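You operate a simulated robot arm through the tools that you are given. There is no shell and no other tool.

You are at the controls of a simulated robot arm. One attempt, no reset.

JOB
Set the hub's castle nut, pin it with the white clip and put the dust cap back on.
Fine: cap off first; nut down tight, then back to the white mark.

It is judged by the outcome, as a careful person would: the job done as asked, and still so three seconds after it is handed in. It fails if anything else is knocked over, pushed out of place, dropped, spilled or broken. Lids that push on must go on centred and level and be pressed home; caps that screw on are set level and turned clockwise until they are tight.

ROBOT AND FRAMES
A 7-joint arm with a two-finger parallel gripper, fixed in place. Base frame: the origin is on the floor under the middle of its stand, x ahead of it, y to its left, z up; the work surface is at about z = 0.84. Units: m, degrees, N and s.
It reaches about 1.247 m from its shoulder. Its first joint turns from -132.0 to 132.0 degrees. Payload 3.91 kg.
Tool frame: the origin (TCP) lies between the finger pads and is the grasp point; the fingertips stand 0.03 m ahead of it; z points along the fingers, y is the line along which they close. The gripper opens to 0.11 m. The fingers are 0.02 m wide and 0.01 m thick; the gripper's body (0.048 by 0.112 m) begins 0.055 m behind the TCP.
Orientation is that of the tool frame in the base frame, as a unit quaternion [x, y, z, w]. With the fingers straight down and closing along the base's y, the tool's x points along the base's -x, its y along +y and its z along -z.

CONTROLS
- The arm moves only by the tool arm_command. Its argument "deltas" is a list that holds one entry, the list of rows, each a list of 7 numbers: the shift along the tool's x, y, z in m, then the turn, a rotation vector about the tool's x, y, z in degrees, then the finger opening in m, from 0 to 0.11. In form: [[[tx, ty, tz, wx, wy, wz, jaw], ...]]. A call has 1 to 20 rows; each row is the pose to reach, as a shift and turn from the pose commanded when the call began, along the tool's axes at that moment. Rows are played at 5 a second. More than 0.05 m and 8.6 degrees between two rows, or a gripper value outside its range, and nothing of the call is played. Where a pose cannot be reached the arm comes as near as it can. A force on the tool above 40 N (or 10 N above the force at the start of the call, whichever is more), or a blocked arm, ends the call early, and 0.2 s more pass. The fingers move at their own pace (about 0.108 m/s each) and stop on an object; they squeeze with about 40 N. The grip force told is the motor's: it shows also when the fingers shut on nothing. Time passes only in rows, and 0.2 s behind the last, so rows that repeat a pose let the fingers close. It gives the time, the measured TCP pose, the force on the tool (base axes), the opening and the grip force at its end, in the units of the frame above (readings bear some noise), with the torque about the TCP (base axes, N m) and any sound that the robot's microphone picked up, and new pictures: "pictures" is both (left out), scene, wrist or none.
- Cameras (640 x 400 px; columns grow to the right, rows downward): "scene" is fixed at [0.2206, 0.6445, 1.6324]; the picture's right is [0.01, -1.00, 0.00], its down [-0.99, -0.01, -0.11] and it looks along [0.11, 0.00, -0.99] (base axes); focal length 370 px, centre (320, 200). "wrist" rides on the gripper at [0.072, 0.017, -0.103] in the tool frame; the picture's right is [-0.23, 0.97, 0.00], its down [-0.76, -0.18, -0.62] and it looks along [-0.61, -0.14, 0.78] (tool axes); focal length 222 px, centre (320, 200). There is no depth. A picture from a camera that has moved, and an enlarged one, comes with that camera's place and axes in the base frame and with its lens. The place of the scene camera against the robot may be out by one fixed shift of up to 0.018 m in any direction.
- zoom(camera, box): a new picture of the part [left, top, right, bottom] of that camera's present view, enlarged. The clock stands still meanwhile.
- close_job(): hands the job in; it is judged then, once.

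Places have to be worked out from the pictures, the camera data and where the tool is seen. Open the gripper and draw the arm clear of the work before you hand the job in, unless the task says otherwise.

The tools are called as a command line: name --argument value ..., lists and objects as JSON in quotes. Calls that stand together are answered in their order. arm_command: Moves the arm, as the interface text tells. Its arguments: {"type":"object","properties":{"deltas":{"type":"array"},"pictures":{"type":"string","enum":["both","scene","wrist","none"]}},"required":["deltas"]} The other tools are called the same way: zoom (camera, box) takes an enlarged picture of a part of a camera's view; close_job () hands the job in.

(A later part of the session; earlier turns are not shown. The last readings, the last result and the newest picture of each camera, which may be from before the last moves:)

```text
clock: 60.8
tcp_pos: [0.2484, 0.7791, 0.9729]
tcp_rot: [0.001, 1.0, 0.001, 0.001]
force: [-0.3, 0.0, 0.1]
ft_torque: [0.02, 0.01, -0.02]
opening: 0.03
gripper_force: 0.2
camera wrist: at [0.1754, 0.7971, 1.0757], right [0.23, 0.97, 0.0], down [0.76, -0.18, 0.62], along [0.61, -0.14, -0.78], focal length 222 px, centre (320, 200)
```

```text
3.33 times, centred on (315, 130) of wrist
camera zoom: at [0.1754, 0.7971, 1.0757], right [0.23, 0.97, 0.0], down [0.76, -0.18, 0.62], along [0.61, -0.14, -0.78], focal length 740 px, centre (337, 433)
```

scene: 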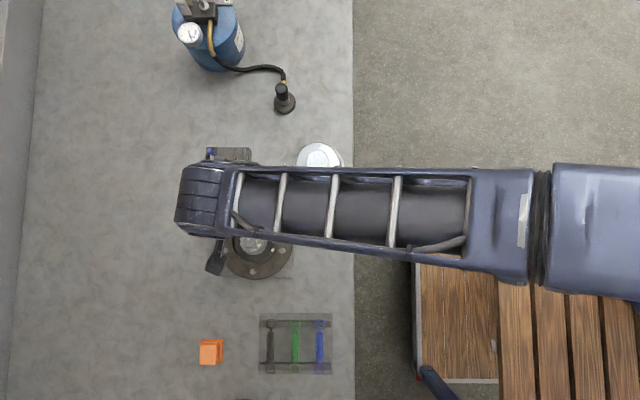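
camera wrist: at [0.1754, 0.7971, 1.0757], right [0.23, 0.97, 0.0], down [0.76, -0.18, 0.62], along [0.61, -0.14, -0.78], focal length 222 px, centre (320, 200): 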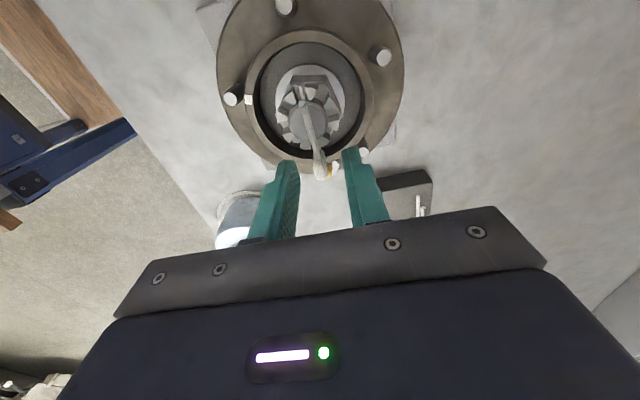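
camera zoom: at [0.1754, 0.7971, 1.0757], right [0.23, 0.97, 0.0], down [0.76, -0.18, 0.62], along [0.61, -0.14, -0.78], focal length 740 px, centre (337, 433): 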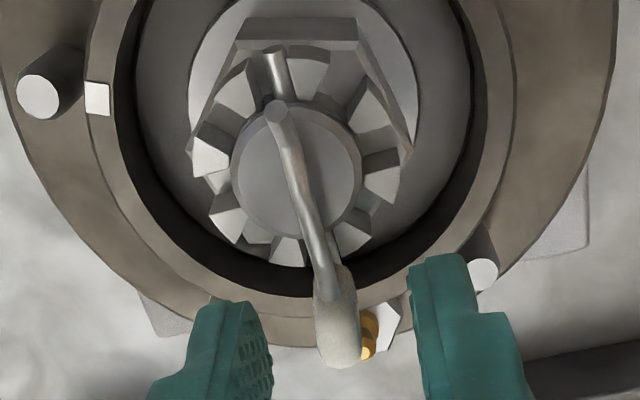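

Released; the clip's head has tipped down a little but both legs stay through and over the spindle. I rise straight up and look from above and from the side.

arm_command --deltas '[[[0, 0, -0.01, 0, 0, 0, 0.035], [0, 0, -0.03, 0, 0, 0, 0.035], [0, 0, -0.06, 0, 0, 0, 0.05], [0.03, 0, -0.07, 0, 0, 0, 0.08], [0.06, 0, -0.07, 0, 0, 0, 0.1], [0.1, 0, -0.06, 0, -4, 0, 0.11], [0.13, 0.003, -0.04, 0, -8, 0, 0.11], [0.14, 0.006, -0.03, 0, -14, 0, 0.11], [0.14, 0.006, -0.03, 0, -20, 0, 0.11], [0.14, 0.006, -0.03, 0, -20, 0, 0.11]]]'

zoom --camera "scene" --box '[236, 218, 272, 258]'

zoom --camera "wrist" --box '[270, 130, 370, 230]'

```text
clock: 63.0
tcp_pos: [0.1072, 0.7842, 1.0018]
tcp_rot: [0.002, 0.985, 0.0, 0.175]
force: [-0.1, 0.2, 0.3]
ft_torque: [0.01, -0.02, 0.0]
opening: 0.11
gripper_force: 0.1
camera wrist: at [0.0044, 0.8033, 1.0744], right [0.22, 0.97, 0.08], down [0.5, -0.18, 0.85], along [0.84, -0.14, -0.53], focal length 222 px, centre (320, 200)
```

scene: 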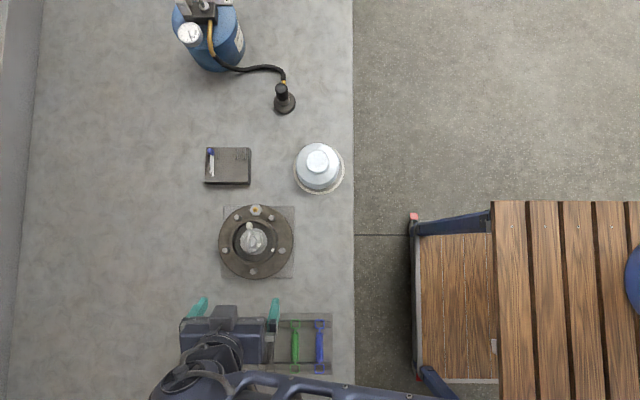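
wrist: 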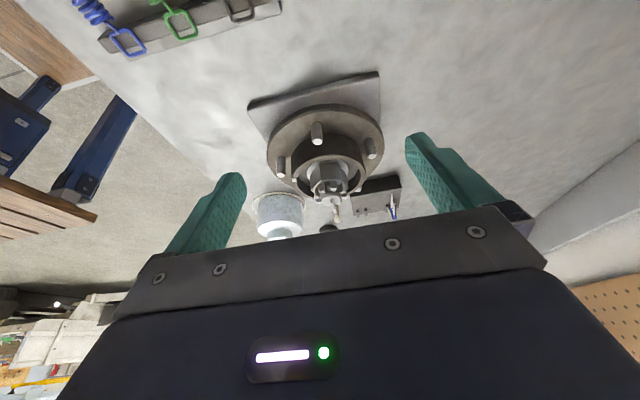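

```text
10.00 times, centred on (254, 238) of scene
camera zoom: at [0.2206, 0.6445, 1.6324], right [0.01, -1.0, 0.0], down [-0.99, -0.01, -0.11], along [0.11, 0.0, -0.99], focal length 3697 px, centre (980, -180)
```

zoom: 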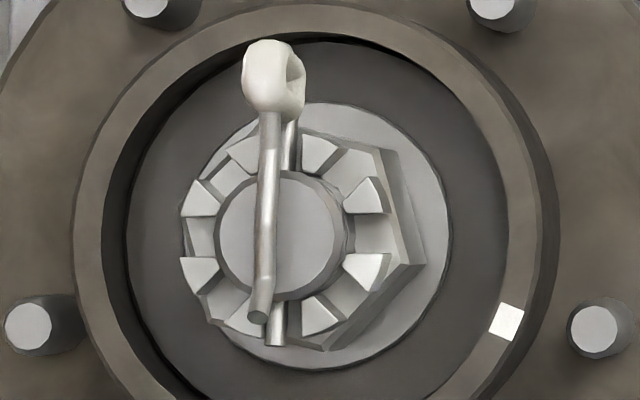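

```text
4.00 times, centred on (320, 180) of wrist
camera zoom: at [0.0044, 0.8033, 1.0744], right [0.22, 0.97, 0.08], down [0.5, -0.18, 0.85], along [0.84, -0.14, -0.53], focal length 888 px, centre (320, 280)
```

zoom: 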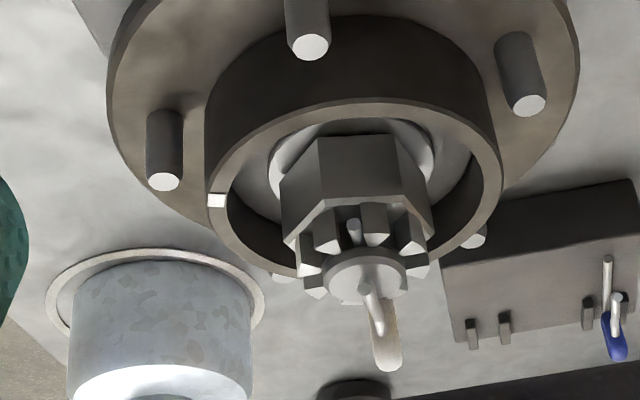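

Seen from above, the straight leg runs through the slot and hole and out the far slot, with the bent leg over the spindle; the white tooth still meets the mark. I zoom to judge the head's rest and clearance for the cap.

zoom --camera "wrist" --box '[310, 170, 350, 225]'

zoom --camera "scene" --box '[216, 202, 296, 282]'

zoom --camera "wrist" --box '[245, 180, 320, 245]'

```text
7.27 times, centred on (330, 198) of wrist
camera zoom: at [0.0044, 0.8033, 1.0744], right [0.22, 0.97, 0.08], down [0.5, -0.18, 0.85], along [0.84, -0.14, -0.53], focal length 1615 px, centre (247, 218)
```

zoom: 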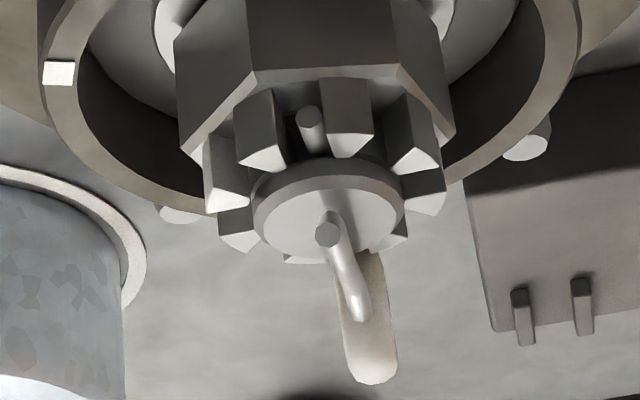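

```text
5.00 times, centred on (256, 242) of scene
camera zoom: at [0.2206, 0.6445, 1.6324], right [0.01, -1.0, 0.0], down [-0.99, -0.01, -0.11], along [0.11, 0.0, -0.99], focal length 1849 px, centre (640, -10)
```

zoom: 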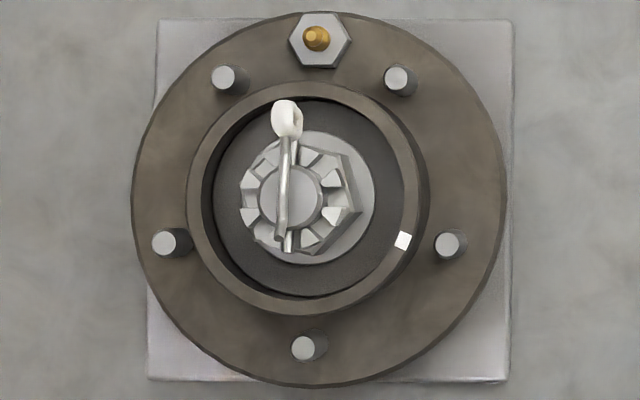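

```text
6.15 times, centred on (282, 212) of wrist
camera zoom: at [0.0044, 0.8033, 1.0744], right [0.22, 0.97, 0.08], down [0.5, -0.18, 0.85], along [0.84, -0.14, -0.53], focal length 1367 px, centre (551, 123)
```

zoom: 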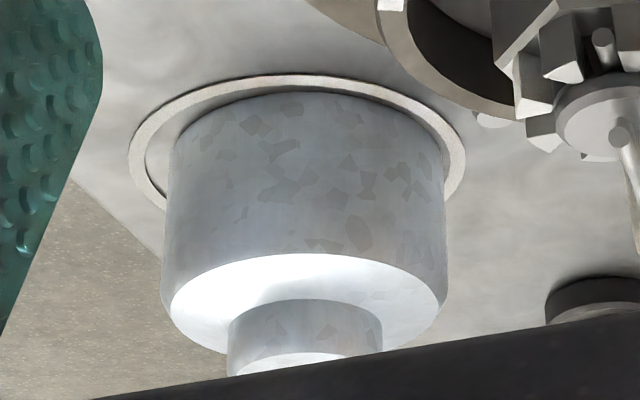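

The clip sits inside the rim's circle. Easing the jaws drew it back about 1 mm, so I will nudge the head home with closed fingertips from the +x side; first I go over there at height.

arm_command --deltas '[[[-0.0086, 0, -0.0235, 0, 5, 0, 0.08], [-0.0171, 0, -0.047, 0, 10, 0, 0.05], [-0.052, -0.0015, -0.036, 0, 15, 0, 0.02], [-0.0869, -0.003, -0.025, 0, 20, 0, 0.0], [-0.1218, -0.0044, -0.0139, 0, 20, 0, 0.0], [-0.1566, -0.0058, -0.0029, 0, 20, 0, 0.0], [-0.1915, -0.0073, 0.0082, 0, 20, 0, 0.0], [-0.1915, -0.0073, 0.0082, 0, 20, 0, 0.0]]]'

zoom --camera "wrist" --box '[250, 0, 390, 180]'

```text
clock: 64.8
tcp_pos: [0.2911, 0.7762, 1.0608]
tcp_rot: [0.002, 1.0, 0.001, -0.001]
force: [-0.3, 0.4, -0.1]
ft_torque: [-0.01, 0.01, 0.01]
opening: 0.0
gripper_force: 38.0
camera wrist: at [0.2187, 0.7953, 1.1638], right [0.23, 0.97, 0.0], down [0.76, -0.18, 0.62], along [0.61, -0.14, -0.78], focal length 222 px, centre (320, 200)
```

scene: 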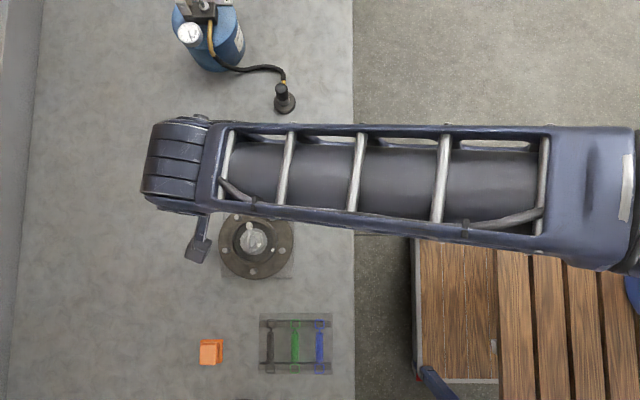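
wrist: 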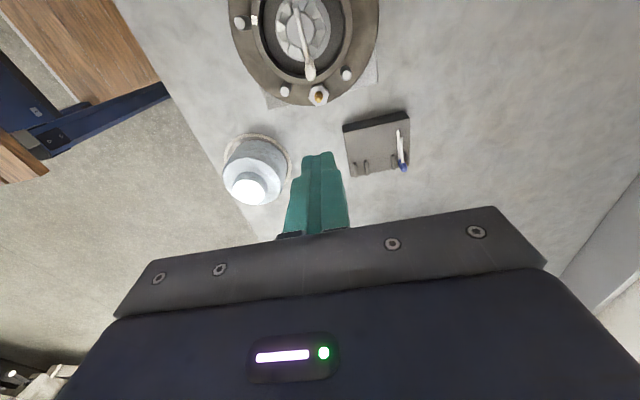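

```text
2.22 times, centred on (320, 90) of wrist
camera zoom: at [0.2187, 0.7953, 1.1638], right [0.23, 0.97, 0.0], down [0.76, -0.18, 0.62], along [0.61, -0.14, -0.78], focal length 494 px, centre (320, 444)
```

zoom: 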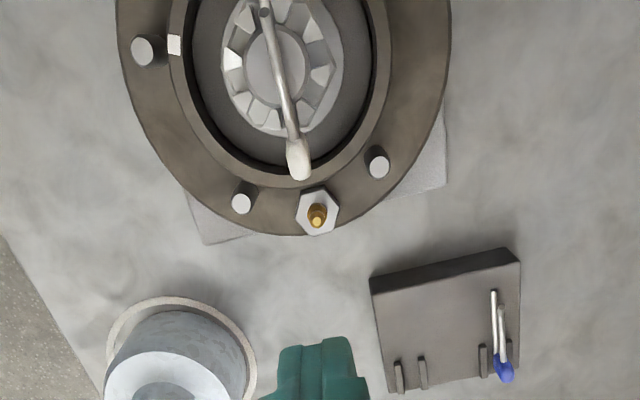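

The head's outer end is at x ≈ 0.255, y ≈ 0.779. I lower the closed fingers behind it with 2 cm to spare, tips at about z = 0.938.

arm_command --deltas '[[[0.003, 0.0005, 0.035, 0, 0, 0, 0.0], [0.005, 0.0005, 0.07, 0, 0, 0, 0.0], [0.005, 0.0005, 0.0928, 0, 0, 0, 0.0], [0.005, 0.0005, 0.0928, 0, 0, 0, 0.0]]]' --pictures "wrist"

zoom --camera "wrist" --box '[260, 20, 370, 190]'

```text
clock: 65.8
tcp_pos: [0.2865, 0.7774, 0.9669]
tcp_rot: [0.001, 1.0, 0.0, 0.002]
force: [-0.9, 0.1, 0.2]
ft_torque: [-0.02, -0.04, 0.02]
opening: 0.0002
gripper_force: 37.9
camera wrist: at [0.2129, 0.7962, 1.0705], right [0.23, 0.97, 0.0], down [0.76, -0.18, 0.62], along [0.61, -0.14, -0.78], focal length 222 px, centre (320, 200)
```

wrist: 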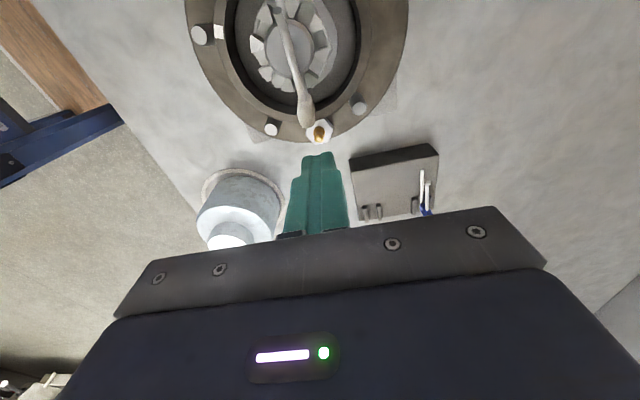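

```text
2.35 times, centred on (315, 105) of wrist
camera zoom: at [0.2129, 0.7962, 1.0705], right [0.23, 0.97, 0.0], down [0.76, -0.18, 0.62], along [0.61, -0.14, -0.78], focal length 523 px, centre (332, 424)
```

zoom: 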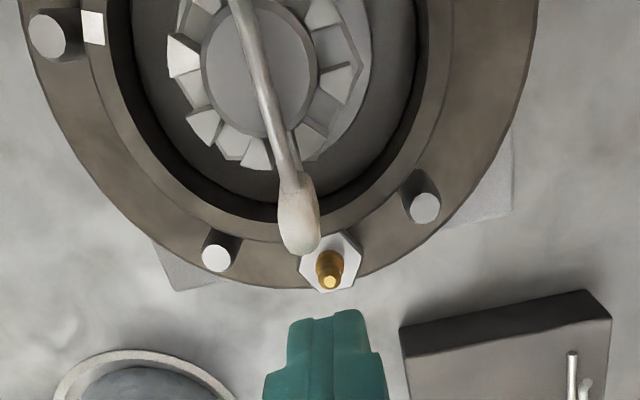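

The fingers are behind the head. I close in and then push in half-millimetre steps, stopping at light contact.

arm_command --deltas '[[[0.01, 0.0005, 0, 0, 0, 0, 0.0], [0.017, 0.0005, 0, 0, 0, 0, 0.0], [0.019, 0.0005, 0, 0, 0, 0, 0.0], [0.02, 0.0005, 0, 0, 0, 0, 0.0], [0.0205, 0.0005, 0, 0, 0, 0, 0.0], [0.0205, 0.0005, 0, 0, 0, 0, 0.0]]]' --pictures "wrist"

zoom --camera "wrist" --box '[260, 50, 370, 190]'

```text
clock: 67.2
tcp_pos: [0.2656, 0.7781, 0.9676]
tcp_rot: [0.002, 1.0, 0.001, 0.001]
force: [-0.3, 0.5, -0.1]
ft_torque: [0.0, -0.01, -0.02]
opening: 0.0003
gripper_force: 37.4
camera wrist: at [0.1928, 0.7968, 1.0704], right [0.23, 0.97, 0.0], down [0.76, -0.18, 0.62], along [0.61, -0.14, -0.78], focal length 222 px, centre (320, 200)
```

wrist: 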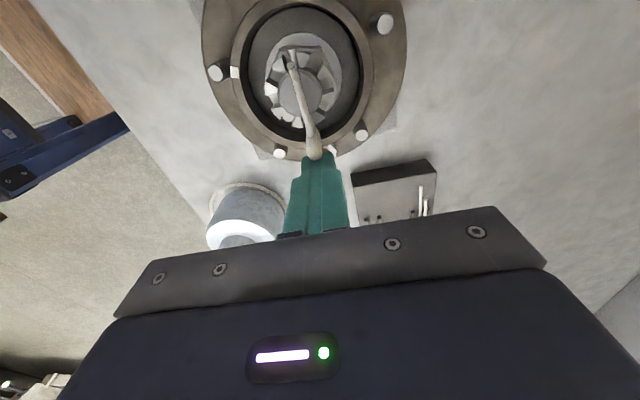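

```text
2.86 times, centred on (315, 120) of wrist
camera zoom: at [0.1928, 0.7968, 1.0704], right [0.23, 0.97, 0.0], down [0.76, -0.18, 0.62], along [0.61, -0.14, -0.78], focal length 635 px, centre (334, 429)
```

zoom: 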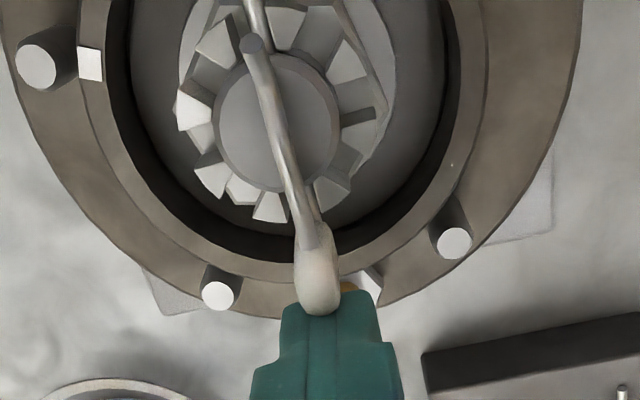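

The fingertips are about to touch. I go on in half-millimetre steps for 2 mm.

arm_command --deltas '[[[0.0005, 0, 0, 0, 0, 0, 0.0], [0.001, 0, 0, 0, 0, 0, 0.0], [0.0015, 0, 0, 0, 0, 0, 0.0], [0.002, 0, 0, 0, 0, 0, 0.0], [0.002, 0, 0, 0, 0, 0, 0.0]]]' --pictures "wrist"

zoom --camera "wrist" --box '[260, 50, 370, 190]'

```text
clock: 68.4
tcp_pos: [0.2621, 0.778, 0.9666]
tcp_rot: [0.001, 1.0, 0.001, 0.001]
force: [-0.2, -0.1, 0.5]
ft_torque: [0.01, -0.02, 0.0]
opening: 0.0
gripper_force: 38.2
camera wrist: at [0.1907, 0.7965, 1.0708], right [0.23, 0.97, 0.0], down [0.76, -0.18, 0.62], along [0.61, -0.14, -0.78], focal length 222 px, centre (320, 200)
```

wrist: 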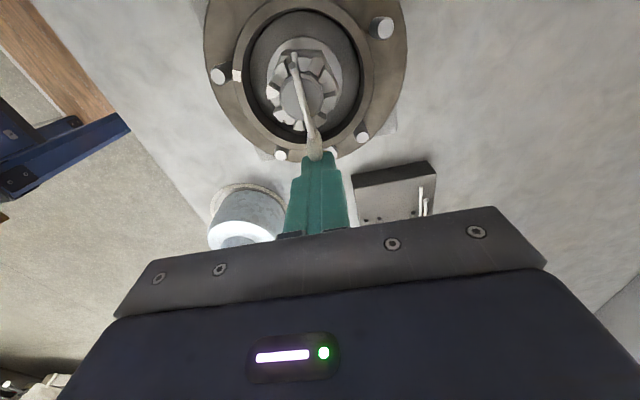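

```text
2.86 times, centred on (315, 120) of wrist
camera zoom: at [0.1907, 0.7965, 1.0708], right [0.23, 0.97, 0.0], down [0.76, -0.18, 0.62], along [0.61, -0.14, -0.78], focal length 635 px, centre (334, 429)
```

zoom: 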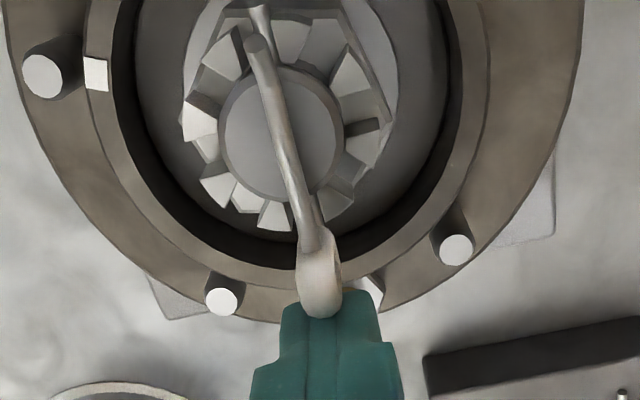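

Still no contact force and the view is similar. I continue 2 mm more in the same small steps.

arm_command --deltas '[[[0.0005, 0, 0, 0, 0, 0, 0.0], [0.001, 0, 0, 0, 0, 0, 0.0], [0.0015, 0, 0, 0, 0, 0, 0.0], [0.002, 0, 0, 0, 0, 0, 0.0], [0.002, 0, 0, 0, 0, 0, 0.0]]]' --pictures "wrist"

zoom --camera "wrist" --box '[260, 50, 370, 190]'

```text
clock: 69.6
tcp_pos: [0.2621, 0.7776, 0.9665]
tcp_rot: [0.001, 1.0, 0.002, 0.002]
force: [9.3, -0.6, 3.8]
ft_torque: [-0.04, -0.05, -0.02]
opening: 0.0
gripper_force: 38.0
camera wrist: at [0.1892, 0.7964, 1.0709], right [0.23, 0.97, 0.0], down [0.76, -0.18, 0.62], along [0.61, -0.14, -0.78], focal length 222 px, centre (320, 200)
```

wrist: 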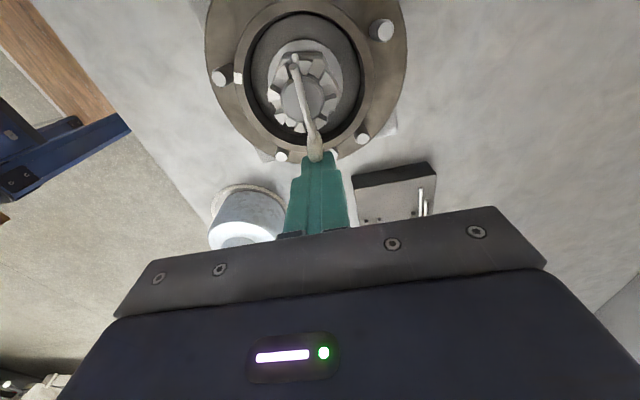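

```text
2.86 times, centred on (315, 120) of wrist
camera zoom: at [0.1892, 0.7964, 1.0709], right [0.23, 0.97, 0.0], down [0.76, -0.18, 0.62], along [0.61, -0.14, -0.78], focal length 635 px, centre (334, 429)
```

zoom: 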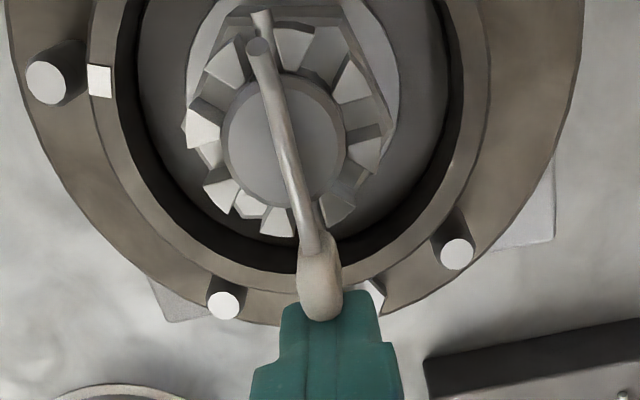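

Contact at 9 N and the legs have moved slightly further through, so the clip is seated against the nut again. I back off along +x, then rise.

arm_command --deltas '[[[-0.006, 0, 0, 0, 0, 0, 0.0], [-0.015, 0, 0, 0, 0, 0, 0.0], [-0.025, 0, 0, 0, 0, 0, 0.0], [-0.025, 0, -0.03, 0, 0, 0, 0.0], [-0.025, 0, -0.07, 0, 0, 0, 0.0], [-0.025, 0, -0.1, 0, 0, 0, 0.0], [-0.025, 0, -0.1, 0, 0, 0, 0.0]]]'

zoom --camera "scene" --box '[230, 212, 278, 260]'

zoom --camera "wrist" --box '[250, 0, 370, 100]'

```text
clock: 71.2
tcp_pos: [0.2866, 0.778, 1.0685]
tcp_rot: [0.001, 1.0, 0.0, 0.0]
force: [0.2, -1.0, 0.8]
ft_torque: [0.03, 0.02, -0.04]
opening: 0.0003
gripper_force: 37.9
camera wrist: at [0.2135, 0.7959, 1.1707], right [0.23, 0.97, 0.0], down [0.76, -0.18, 0.62], along [0.61, -0.14, -0.78], focal length 222 px, centre (320, 200)
```

scene: 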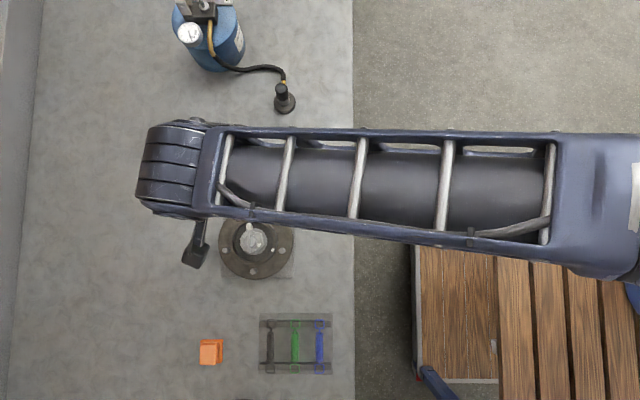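
wrist: 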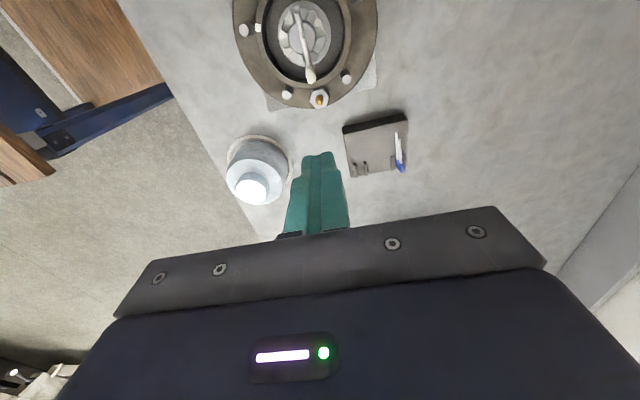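

```text
8.33 times, centred on (254, 236) of scene
camera zoom: at [0.2206, 0.6445, 1.6324], right [0.01, -1.0, 0.0], down [-0.99, -0.01, -0.11], along [0.11, 0.0, -0.99], focal length 3081 px, centre (870, -100)
```

zoom: 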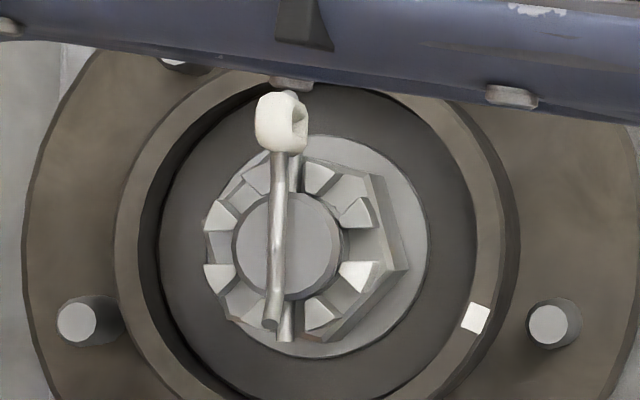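

```text
4.00 times, centred on (310, 50) of wrist
camera zoom: at [0.2135, 0.7959, 1.1707], right [0.23, 0.97, 0.0], down [0.76, -0.18, 0.62], along [0.61, -0.14, -0.78], focal length 888 px, centre (360, 800)
```

zoom: 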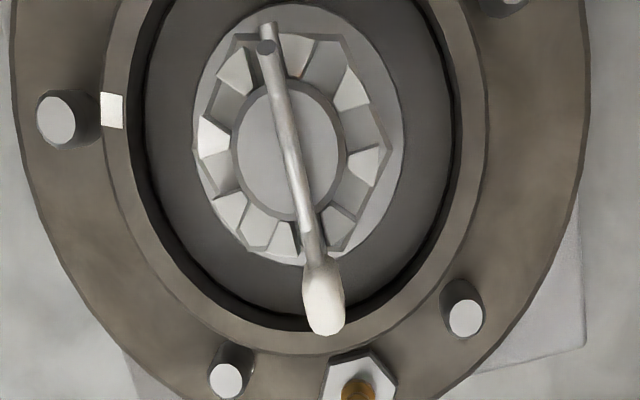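

The clip is home: head end about 34 mm and tip 21 mm from the axis, and the white tooth still meets the mark. Now I fetch the cap: I move above it with the jaws opening.

arm_command --deltas '[[[-0.022, -0.0306, 0, 0, 0, 0, 0.02], [-0.044, -0.0612, 0, 0, 0, 0, 0.06], [-0.0661, -0.0918, 0.01, 0, 0, 0, 0.1], [-0.0882, -0.1224, 0.025, 0, 0, 0, 0.11], [-0.0882, -0.1224, 0.0377, 0, 0, 0, 0.11], [-0.0882, -0.1224, 0.0377, 0, 0, 0, 0.11]]]'

zoom --camera "wrist" --box '[230, 40, 410, 220]'

zoom --camera "scene" --box '[230, 212, 278, 260]'

```text
clock: 72.6
tcp_pos: [0.3738, 0.6564, 1.0301]
tcp_rot: [0.001, 1.0, 0.001, 0.001]
force: [0.2, 0.1, 0.2]
ft_torque: [-0.02, 0.01, -0.03]
opening: 0.1101
gripper_force: 0.1
camera wrist: at [0.3011, 0.6734, 1.1335], right [0.23, 0.97, 0.0], down [0.76, -0.18, 0.62], along [0.61, -0.14, -0.78], focal length 222 px, centre (320, 200)
```

scene: 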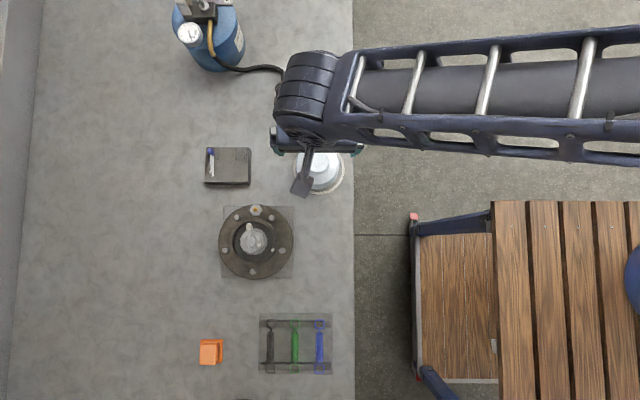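
wrist: 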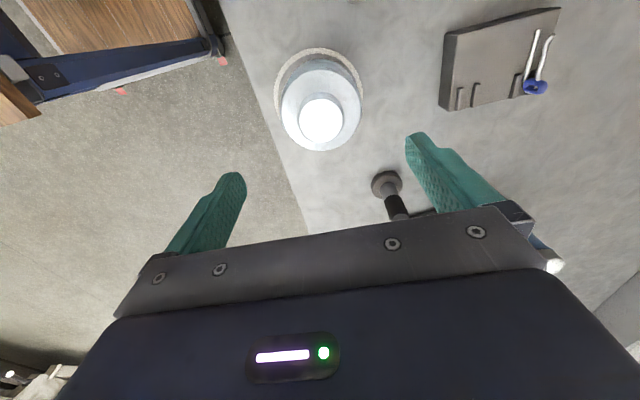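

```text
2.22 times, centred on (320, 130) of wrist
camera zoom: at [0.3011, 0.6734, 1.1335], right [0.23, 0.97, 0.0], down [0.76, -0.18, 0.62], along [0.61, -0.14, -0.78], focal length 494 px, centre (320, 356)
```

zoom: 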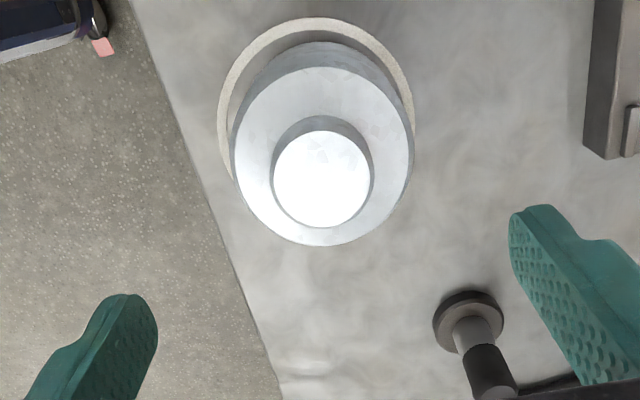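

```text
8.33 times, centred on (254, 236) of scene
camera zoom: at [0.2206, 0.6445, 1.6324], right [0.01, -1.0, 0.0], down [-0.99, -0.01, -0.11], along [0.11, 0.0, -0.99], focal length 3081 px, centre (870, -100)
```

zoom: 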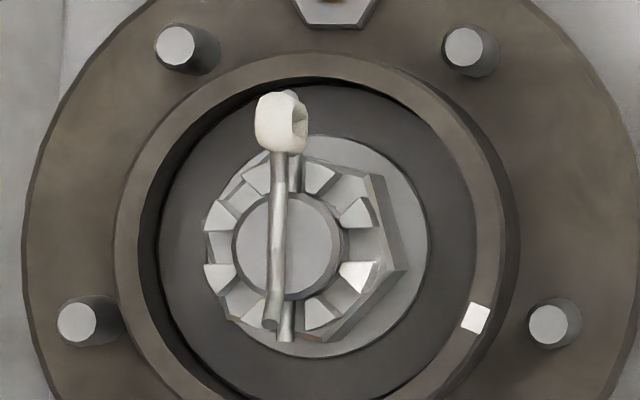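

The cap's boss centre is about (0.374, 0.657), nearly under the TCP. I lower the open jaws around it to the same grip height as before.

arm_command --deltas '[[[-0.0008, 0.001, 0.03, 0, 0, 0, 0.11], [-0.0008, 0.001, 0.06, 0, 0, 0, 0.11], [-0.0008, 0.001, 0.09, 0, 0, 0, 0.11], [-0.0008, 0.001, 0.112, 0, 0, 0, 0.11], [-0.0008, 0.001, 0.124, 0, 0, 0, 0.11], [-0.0008, 0.001, 0.124, 0, 0, 0, 0.11]]]' --pictures "wrist"

zoom --camera "wrist" --box '[230, 60, 410, 240]'

```text
clock: 74.0
tcp_pos: [0.3745, 0.6565, 0.9061]
tcp_rot: [0.001, 1.0, 0.001, 0.001]
force: [-0.4, -0.3, 0.6]
ft_torque: [-0.01, 0.0, 0.02]
opening: 0.11
gripper_force: 0.0
camera wrist: at [0.3023, 0.6746, 1.0095], right [0.23, 0.97, 0.0], down [0.76, -0.18, 0.62], along [0.61, -0.14, -0.78], focal length 222 px, centre (320, 200)
```

wrist: 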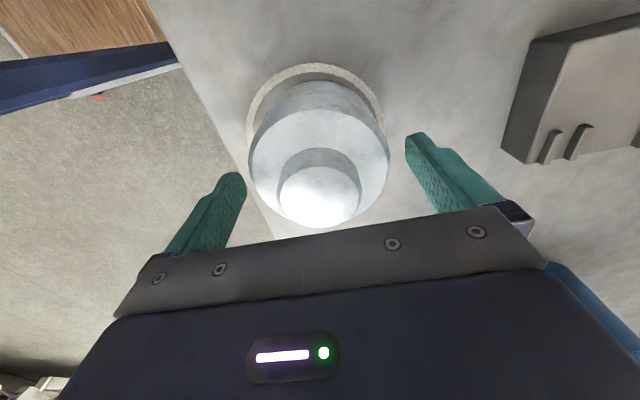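

```text
2.22 times, centred on (320, 150) of wrist
camera zoom: at [0.3023, 0.6746, 1.0095], right [0.23, 0.97, 0.0], down [0.76, -0.18, 0.62], along [0.61, -0.14, -0.78], focal length 494 px, centre (320, 311)
```

zoom: 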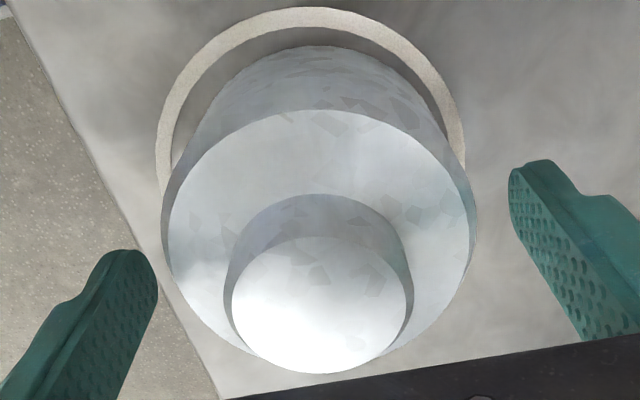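

The cap is centred between the fingers. I close on it and hold.

arm_command --deltas '[[[0, 0, 0, 0, 0, 0, 0.095], [0, 0, 0, 0, 0, 0, 0.085], [0, 0, 0, 0, 0, 0, 0.07], [0, 0, 0, 0, 0, 0, 0.06], [0, 0, 0, 0, 0, 0, 0.06]]]' --pictures "wrist"

zoom --camera "wrist" --box '[230, 60, 410, 240]'

```text
clock: 75.2
tcp_pos: [0.3741, 0.6554, 0.9064]
tcp_rot: [0.001, 1.0, 0.001, 0.002]
force: [0.7, 0.2, -0.6]
ft_torque: [-0.01, -0.04, 0.03]
opening: 0.0883
gripper_force: 40.4
camera wrist: at [0.3023, 0.6746, 1.0096], right [0.23, 0.97, 0.0], down [0.76, -0.18, 0.62], along [0.61, -0.14, -0.78], focal length 222 px, centre (320, 200)
```

wrist: 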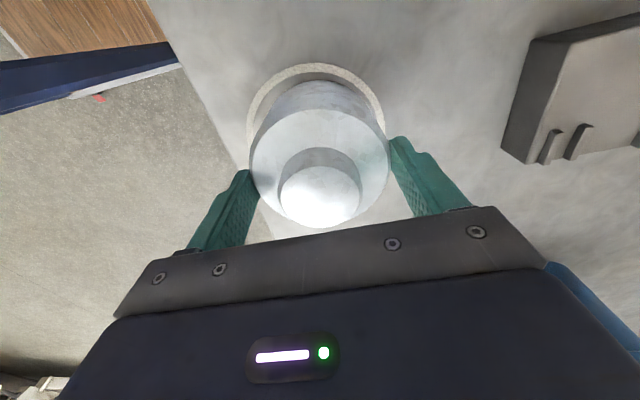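

```text
2.22 times, centred on (320, 150) of wrist
camera zoom: at [0.3023, 0.6746, 1.0096], right [0.23, 0.97, 0.0], down [0.76, -0.18, 0.62], along [0.61, -0.14, -0.78], focal length 494 px, centre (320, 311)
```

zoom: 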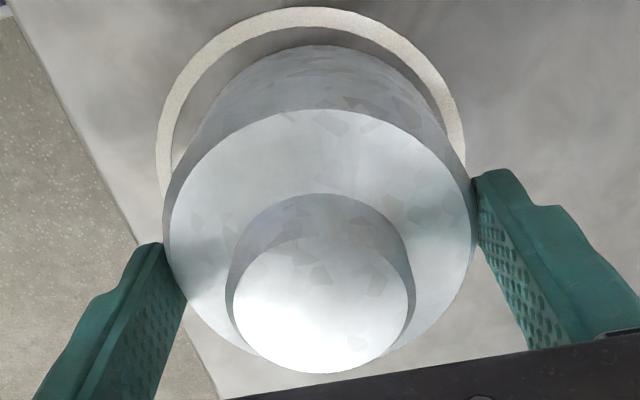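

The cap is held at 88 mm again. I lift it up and carry it over the hub, staying well above the clip.

arm_command --deltas '[[[0, 0, -0.01, 0, 0, 0, 0.06], [0, 0, -0.04, 0, 0, 0, 0.06], [0, 0, -0.08, 0, 0, 0, 0.06], [0, 0, -0.12, 0, 0, 0, 0.06], [0, 0, -0.15, 0, 0, 0, 0.06], [0.0311, 0.0243, -0.17, 0, 0, 0, 0.06], [0.0622, 0.0486, -0.175, 0, 0, 0, 0.06], [0.0932, 0.0728, -0.175, 0, 0, 0, 0.06], [0.1243, 0.0971, -0.175, 0, 0, 0, 0.06], [0.1553, 0.1214, -0.175, 0, 0, 0, 0.06], [0.1553, 0.1214, -0.175, 0, 0, 0, 0.06]]]'

zoom --camera "wrist" --box '[230, 20, 410, 240]'

```text
clock: 77.6
tcp_pos: [0.2191, 0.7774, 1.0807]
tcp_rot: [0.002, 1.0, 0.001, 0.001]
force: [0.5, 0.1, -1.8]
ft_torque: [-0.01, 0.02, -0.01]
opening: 0.0881
gripper_force: 40.1
camera wrist: at [0.1471, 0.7957, 1.1844], right [0.23, 0.97, 0.0], down [0.76, -0.18, 0.62], along [0.61, -0.14, -0.78], focal length 222 px, centre (320, 200)
```

scene: 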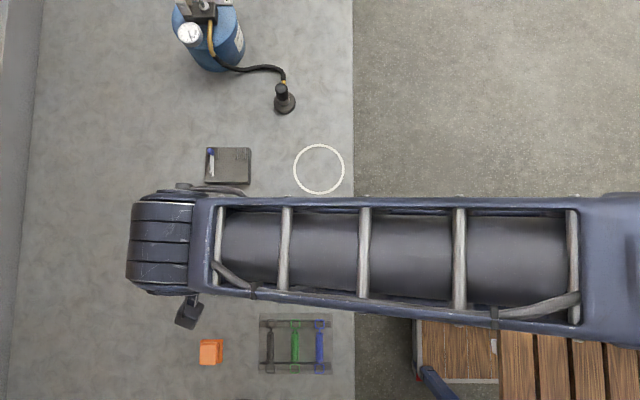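
wrist: 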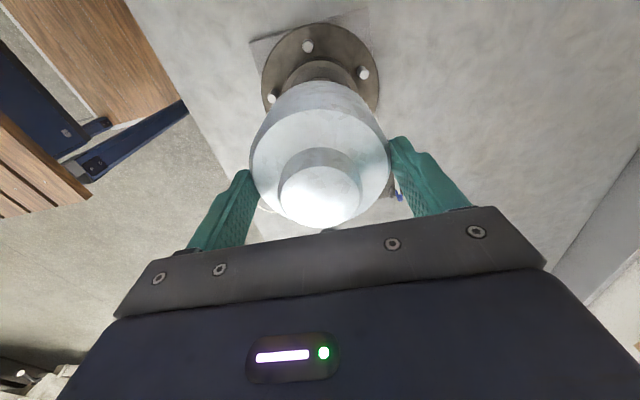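

```text
1.82 times, centred on (320, 130) of wrist
camera zoom: at [0.1471, 0.7957, 1.1844], right [0.23, 0.97, 0.0], down [0.76, -0.18, 0.62], along [0.61, -0.14, -0.78], focal length 404 px, centre (320, 327)
```

zoom: 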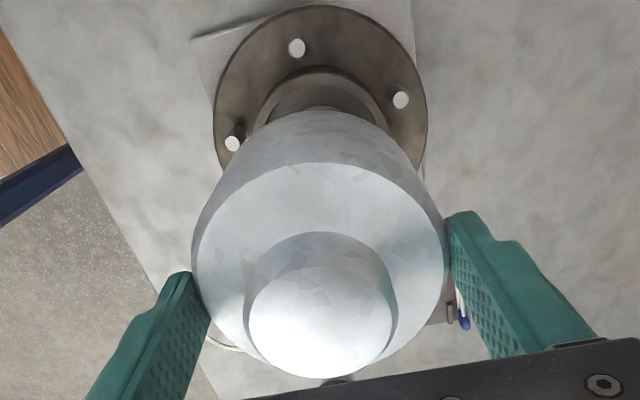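

The cap is over the hub axis within a millimetre. I shift 0.8 mm toward +x and lower in steps, with the rim of the cap stopping about 1 cm above the hub rim.

arm_command --deltas '[[[-0.0008, 0.0003, 0.025, 0, 0, 0, 0.06], [-0.0008, 0.0003, 0.045, 0, 0, 0, 0.06], [-0.0008, 0.0003, 0.058, 0, 0, 0, 0.06], [-0.0008, 0.0003, 0.068, 0, 0, 0, 0.06], [-0.0008, 0.0003, 0.078, 0, 0, 0, 0.06], [-0.0008, 0.0003, 0.086, 0, 0, 0, 0.06], [-0.0008, 0.0003, 0.086, 0, 0, 0, 0.06]]]' --pictures "wrist"

zoom --camera "wrist" --box '[230, 20, 410, 240]'

```text
clock: 79.2
tcp_pos: [0.2209, 0.7789, 0.9944]
tcp_rot: [0.001, 1.0, 0.001, 0.001]
force: [-0.2, -0.2, -1.0]
ft_torque: [0.02, 0.03, -0.03]
opening: 0.0883
gripper_force: 40.0
camera wrist: at [0.1482, 0.797, 1.0984], right [0.23, 0.97, 0.0], down [0.76, -0.18, 0.62], along [0.61, -0.14, -0.78], focal length 222 px, centre (320, 200)
```

wrist: 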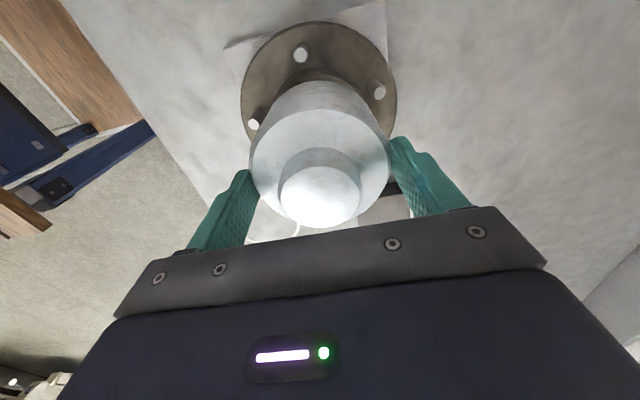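

```text
1.82 times, centred on (320, 130) of wrist
camera zoom: at [0.1482, 0.797, 1.0984], right [0.23, 0.97, 0.0], down [0.76, -0.18, 0.62], along [0.61, -0.14, -0.78], focal length 404 px, centre (320, 327)
```

zoom: 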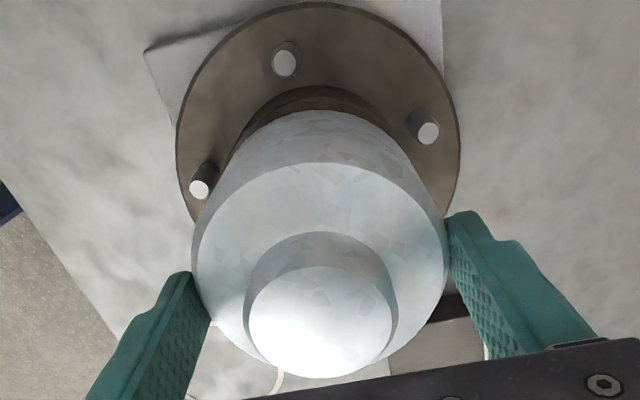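

No contact yet. I shift 1 mm toward −y to centre on the axis and lower the last centimetre in small steps, watching for the seat.

arm_command --deltas '[[[0, -0.001, 0.004, 0, 0, 0, 0.06], [0, -0.001, 0.007, 0, 0, 0, 0.06], [0, -0.001, 0.009, 0, 0, 0, 0.06], [0, -0.001, 0.0105, 0, 0, 0, 0.06], [0, -0.001, 0.012, 0, 0, 0, 0.06], [0, -0.001, 0.012, 0, 0, 0, 0.06]]]' --pictures "wrist"

zoom --camera "wrist" --box '[230, 20, 410, 240]'

```text
clock: 80.6
tcp_pos: [0.2206, 0.7774, 0.9819]
tcp_rot: [0.001, 1.0, 0.001, 0.001]
force: [0.3, -0.6, -0.8]
ft_torque: [-0.02, 0.03, -0.02]
opening: 0.0881
gripper_force: 40.6
camera wrist: at [0.1481, 0.7962, 1.0856], right [0.23, 0.97, 0.0], down [0.76, -0.18, 0.62], along [0.61, -0.14, -0.78], focal length 222 px, centre (320, 200)
```

wrist: 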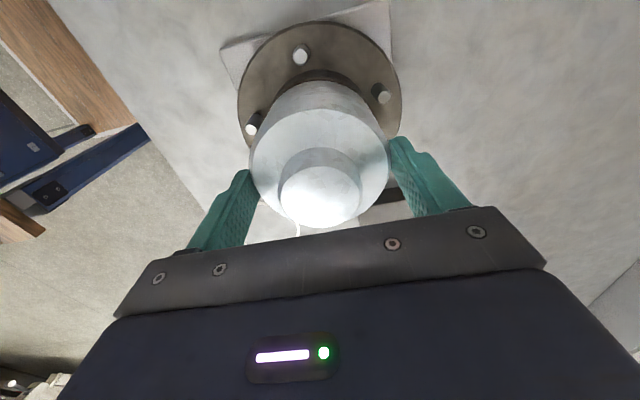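

```text
1.82 times, centred on (320, 130) of wrist
camera zoom: at [0.1481, 0.7962, 1.0856], right [0.23, 0.97, 0.0], down [0.76, -0.18, 0.62], along [0.61, -0.14, -0.78], focal length 404 px, centre (320, 327)
```

zoom: 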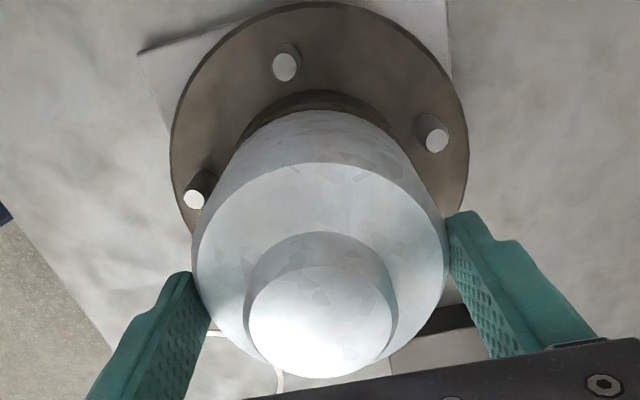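

No contact at z = 0.9826 yet. I continue down 1 mm at a time.

arm_command --deltas '[[[0, 0, 0.001, 0, 0, 0, 0.06], [0, 0, 0.002, 0, 0, 0, 0.06], [0, 0, 0.003, 0, 0, 0, 0.06], [0, 0, 0.004, 0, 0, 0, 0.06], [0, 0, 0.004, 0, 0, 0, 0.06]]]' --pictures "wrist"

```text
clock: 81.8
tcp_pos: [0.2193, 0.7778, 0.9816]
tcp_rot: [0.001, 1.0, 0.002, 0.001]
force: [-10.1, -2.2, 33.0]
ft_torque: [-0.99, 0.34, -0.08]
opening: 0.0882
gripper_force: 40.4
heard: snap
camera wrist: at [0.1471, 0.7958, 1.0844], right [0.23, 0.97, 0.01], down [0.76, -0.18, 0.62], along [0.61, -0.14, -0.78], focal length 222 px, centre (320, 200)
```

wrist: 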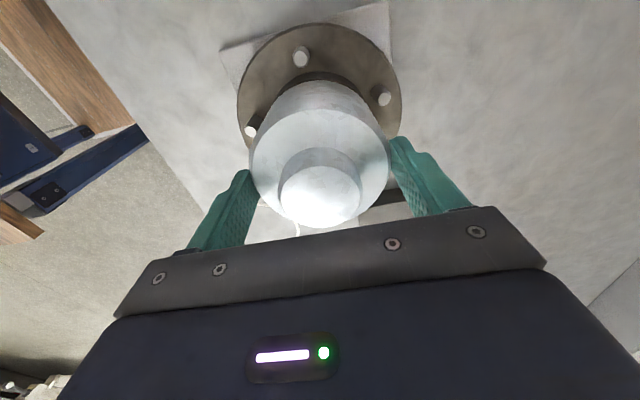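

A snap was heard and the force rose to 33 N: the cap has clicked on. I ease the push and side load to zero, then open the jaws.

arm_command --deltas '[[[0.0005, 0, -0.0014, 0, 0, 0, 0.06], [0.001, 0, -0.0027, 0, 0, 0, 0.06], [0.001, 0, -0.0027, 0, 0, 0, 0.06]]]' --pictures "wrist"

```text
clock: 82.6
tcp_pos: [0.2193, 0.7778, 0.9805]
tcp_rot: [0.002, 1.0, 0.002, 0.001]
force: [-4.3, 12.4, 9.5]
ft_torque: [1.83, 0.03, 0.19]
opening: 0.0881
gripper_force: 39.7
camera wrist: at [0.1471, 0.7962, 1.0842], right [0.23, 0.97, 0.0], down [0.76, -0.18, 0.62], along [0.61, -0.14, -0.78], focal length 222 px, centre (320, 200)
```

wrist: 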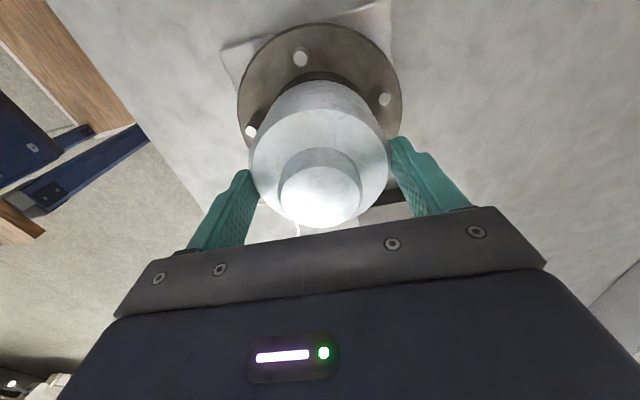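

Residual forces are modest. I open the jaws in place, then check how the cap sits.

arm_command --deltas '[[[0, 0, 0, 0, 0, 0, 0.092], [0, 0, 0, 0, 0, 0, 0.1], [0, 0, 0, 0, 0, 0, 0.11], [0, 0, 0, 0, 0, 0, 0.11]]]' --pictures "wrist"

zoom --camera "wrist" --box '[230, 20, 410, 240]'

```text
clock: 83.6
tcp_pos: [0.2199, 0.7774, 0.9813]
tcp_rot: [0.002, 1.0, 0.001, 0.001]
force: [0.8, 1.5, 0.2]
ft_torque: [-0.01, 0.0, 0.02]
opening: 0.1101
gripper_force: 0.0
camera wrist: at [0.1471, 0.796, 1.0846], right [0.23, 0.97, 0.0], down [0.76, -0.18, 0.62], along [0.61, -0.14, -0.78], focal length 222 px, centre (320, 200)
```

wrist: 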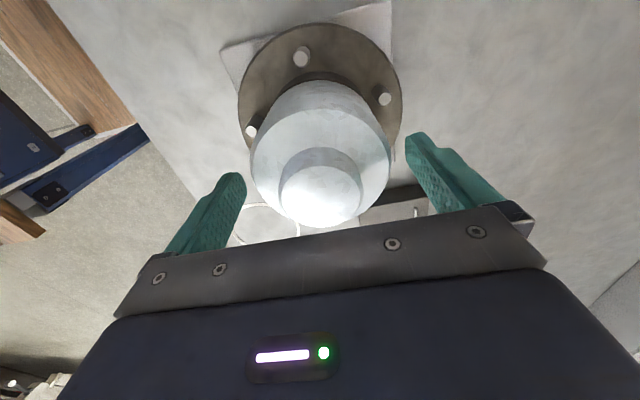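

```text
1.82 times, centred on (320, 130) of wrist
camera zoom: at [0.1471, 0.796, 1.0846], right [0.23, 0.97, 0.0], down [0.76, -0.18, 0.62], along [0.61, -0.14, -0.78], focal length 404 px, centre (320, 327)
```

zoom: 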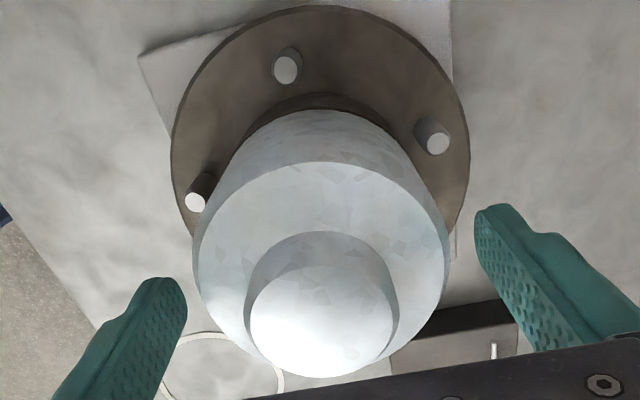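

I rise to the same camera place as my first close picture of the cap, to compare how it sits now with how it sat then.

arm_command --deltas '[[[0, 0, -0.02, 0, 0, 0, 0.11], [0, 0, -0.05, 0, 0, 0, 0.11], [-0.0004, 0.0025, -0.075, 0, 0, 0, 0.11], [-0.0004, 0.0025, -0.0832, 0, 0, 0, 0.11], [-0.0004, 0.0025, -0.0832, 0, 0, 0, 0.11]]]'

zoom --camera "wrist" --box '[235, 20, 415, 220]'

```text
clock: 84.8
tcp_pos: [0.2195, 0.7792, 1.0651]
tcp_rot: [0.002, 1.0, 0.001, 0.001]
force: [-0.4, -0.2, 0.1]
ft_torque: [-0.04, 0.0, -0.01]
opening: 0.1097
gripper_force: 0.1
camera wrist: at [0.1471, 0.798, 1.1674], right [0.23, 0.97, 0.0], down [0.76, -0.18, 0.62], along [0.61, -0.14, -0.78], focal length 222 px, centre (320, 200)
```

scene: 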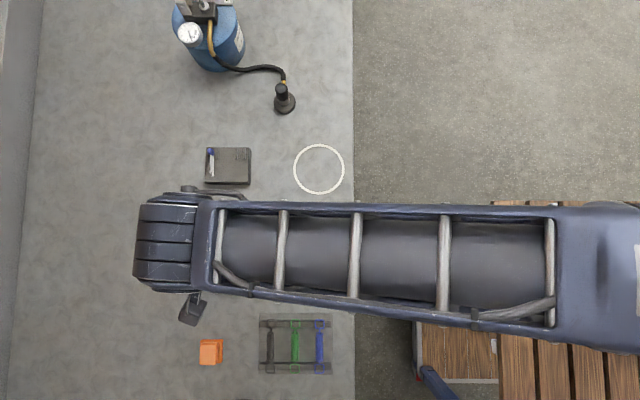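
wrist: 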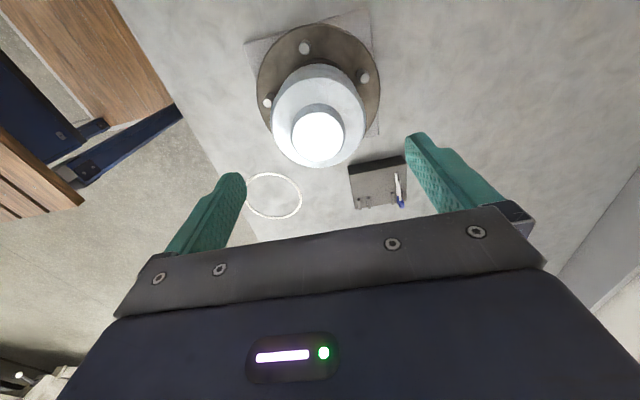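

```text
2.00 times, centred on (325, 120) of wrist
camera zoom: at [0.1471, 0.798, 1.1674], right [0.23, 0.97, 0.0], down [0.76, -0.18, 0.62], along [0.61, -0.14, -0.78], focal length 444 px, centre (310, 360)
```

zoom: 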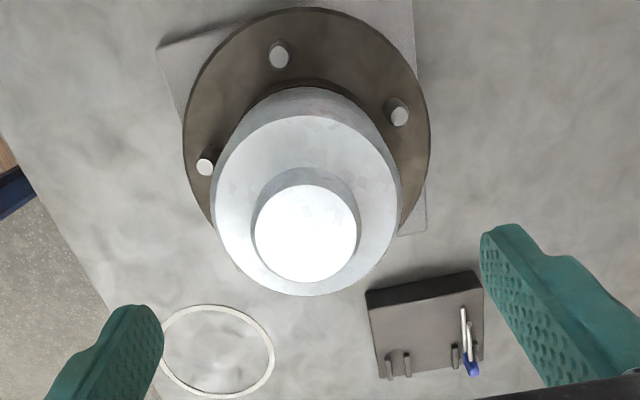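

The cap's picture matches the original almost to the pixel. To be sure it is pressed home and level, I close the fingers and press straight down on the boss centre.

arm_command --deltas '[[[0, -0.002, 0, 0, 0, 0, 0.06], [0, -0.002, 0, 0, 0, 0, 0.02], [0, -0.002, 0.015, 0, 0, 0, 0.0], [0, -0.002, 0.03, 0, 0, 0, 0.0], [0, -0.002, 0.037, 0, 0, 0, 0.0], [0, -0.002, 0.037, 0, 0, 0, 0.0]]]' --pictures "wrist"

```text
clock: 86.2
tcp_pos: [0.2193, 0.7788, 1.0281]
tcp_rot: [0.002, 1.0, 0.001, 0.001]
force: [0.0, 0.1, 0.4]
ft_torque: [0.03, -0.02, -0.04]
opening: 0.0
gripper_force: 37.4
camera wrist: at [0.1472, 0.7964, 1.131], right [0.23, 0.97, 0.0], down [0.76, -0.18, 0.62], along [0.61, -0.14, -0.78], focal length 222 px, centre (320, 200)
```

wrist: 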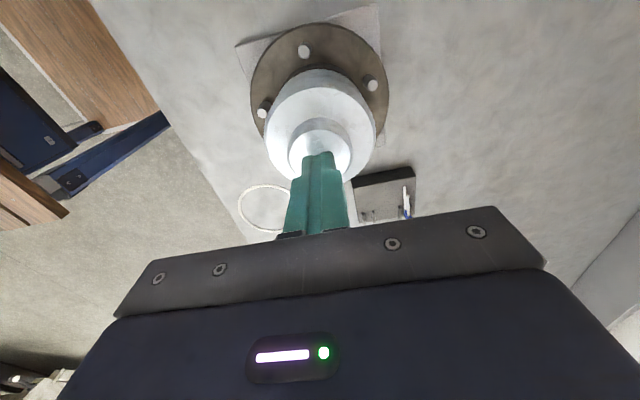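

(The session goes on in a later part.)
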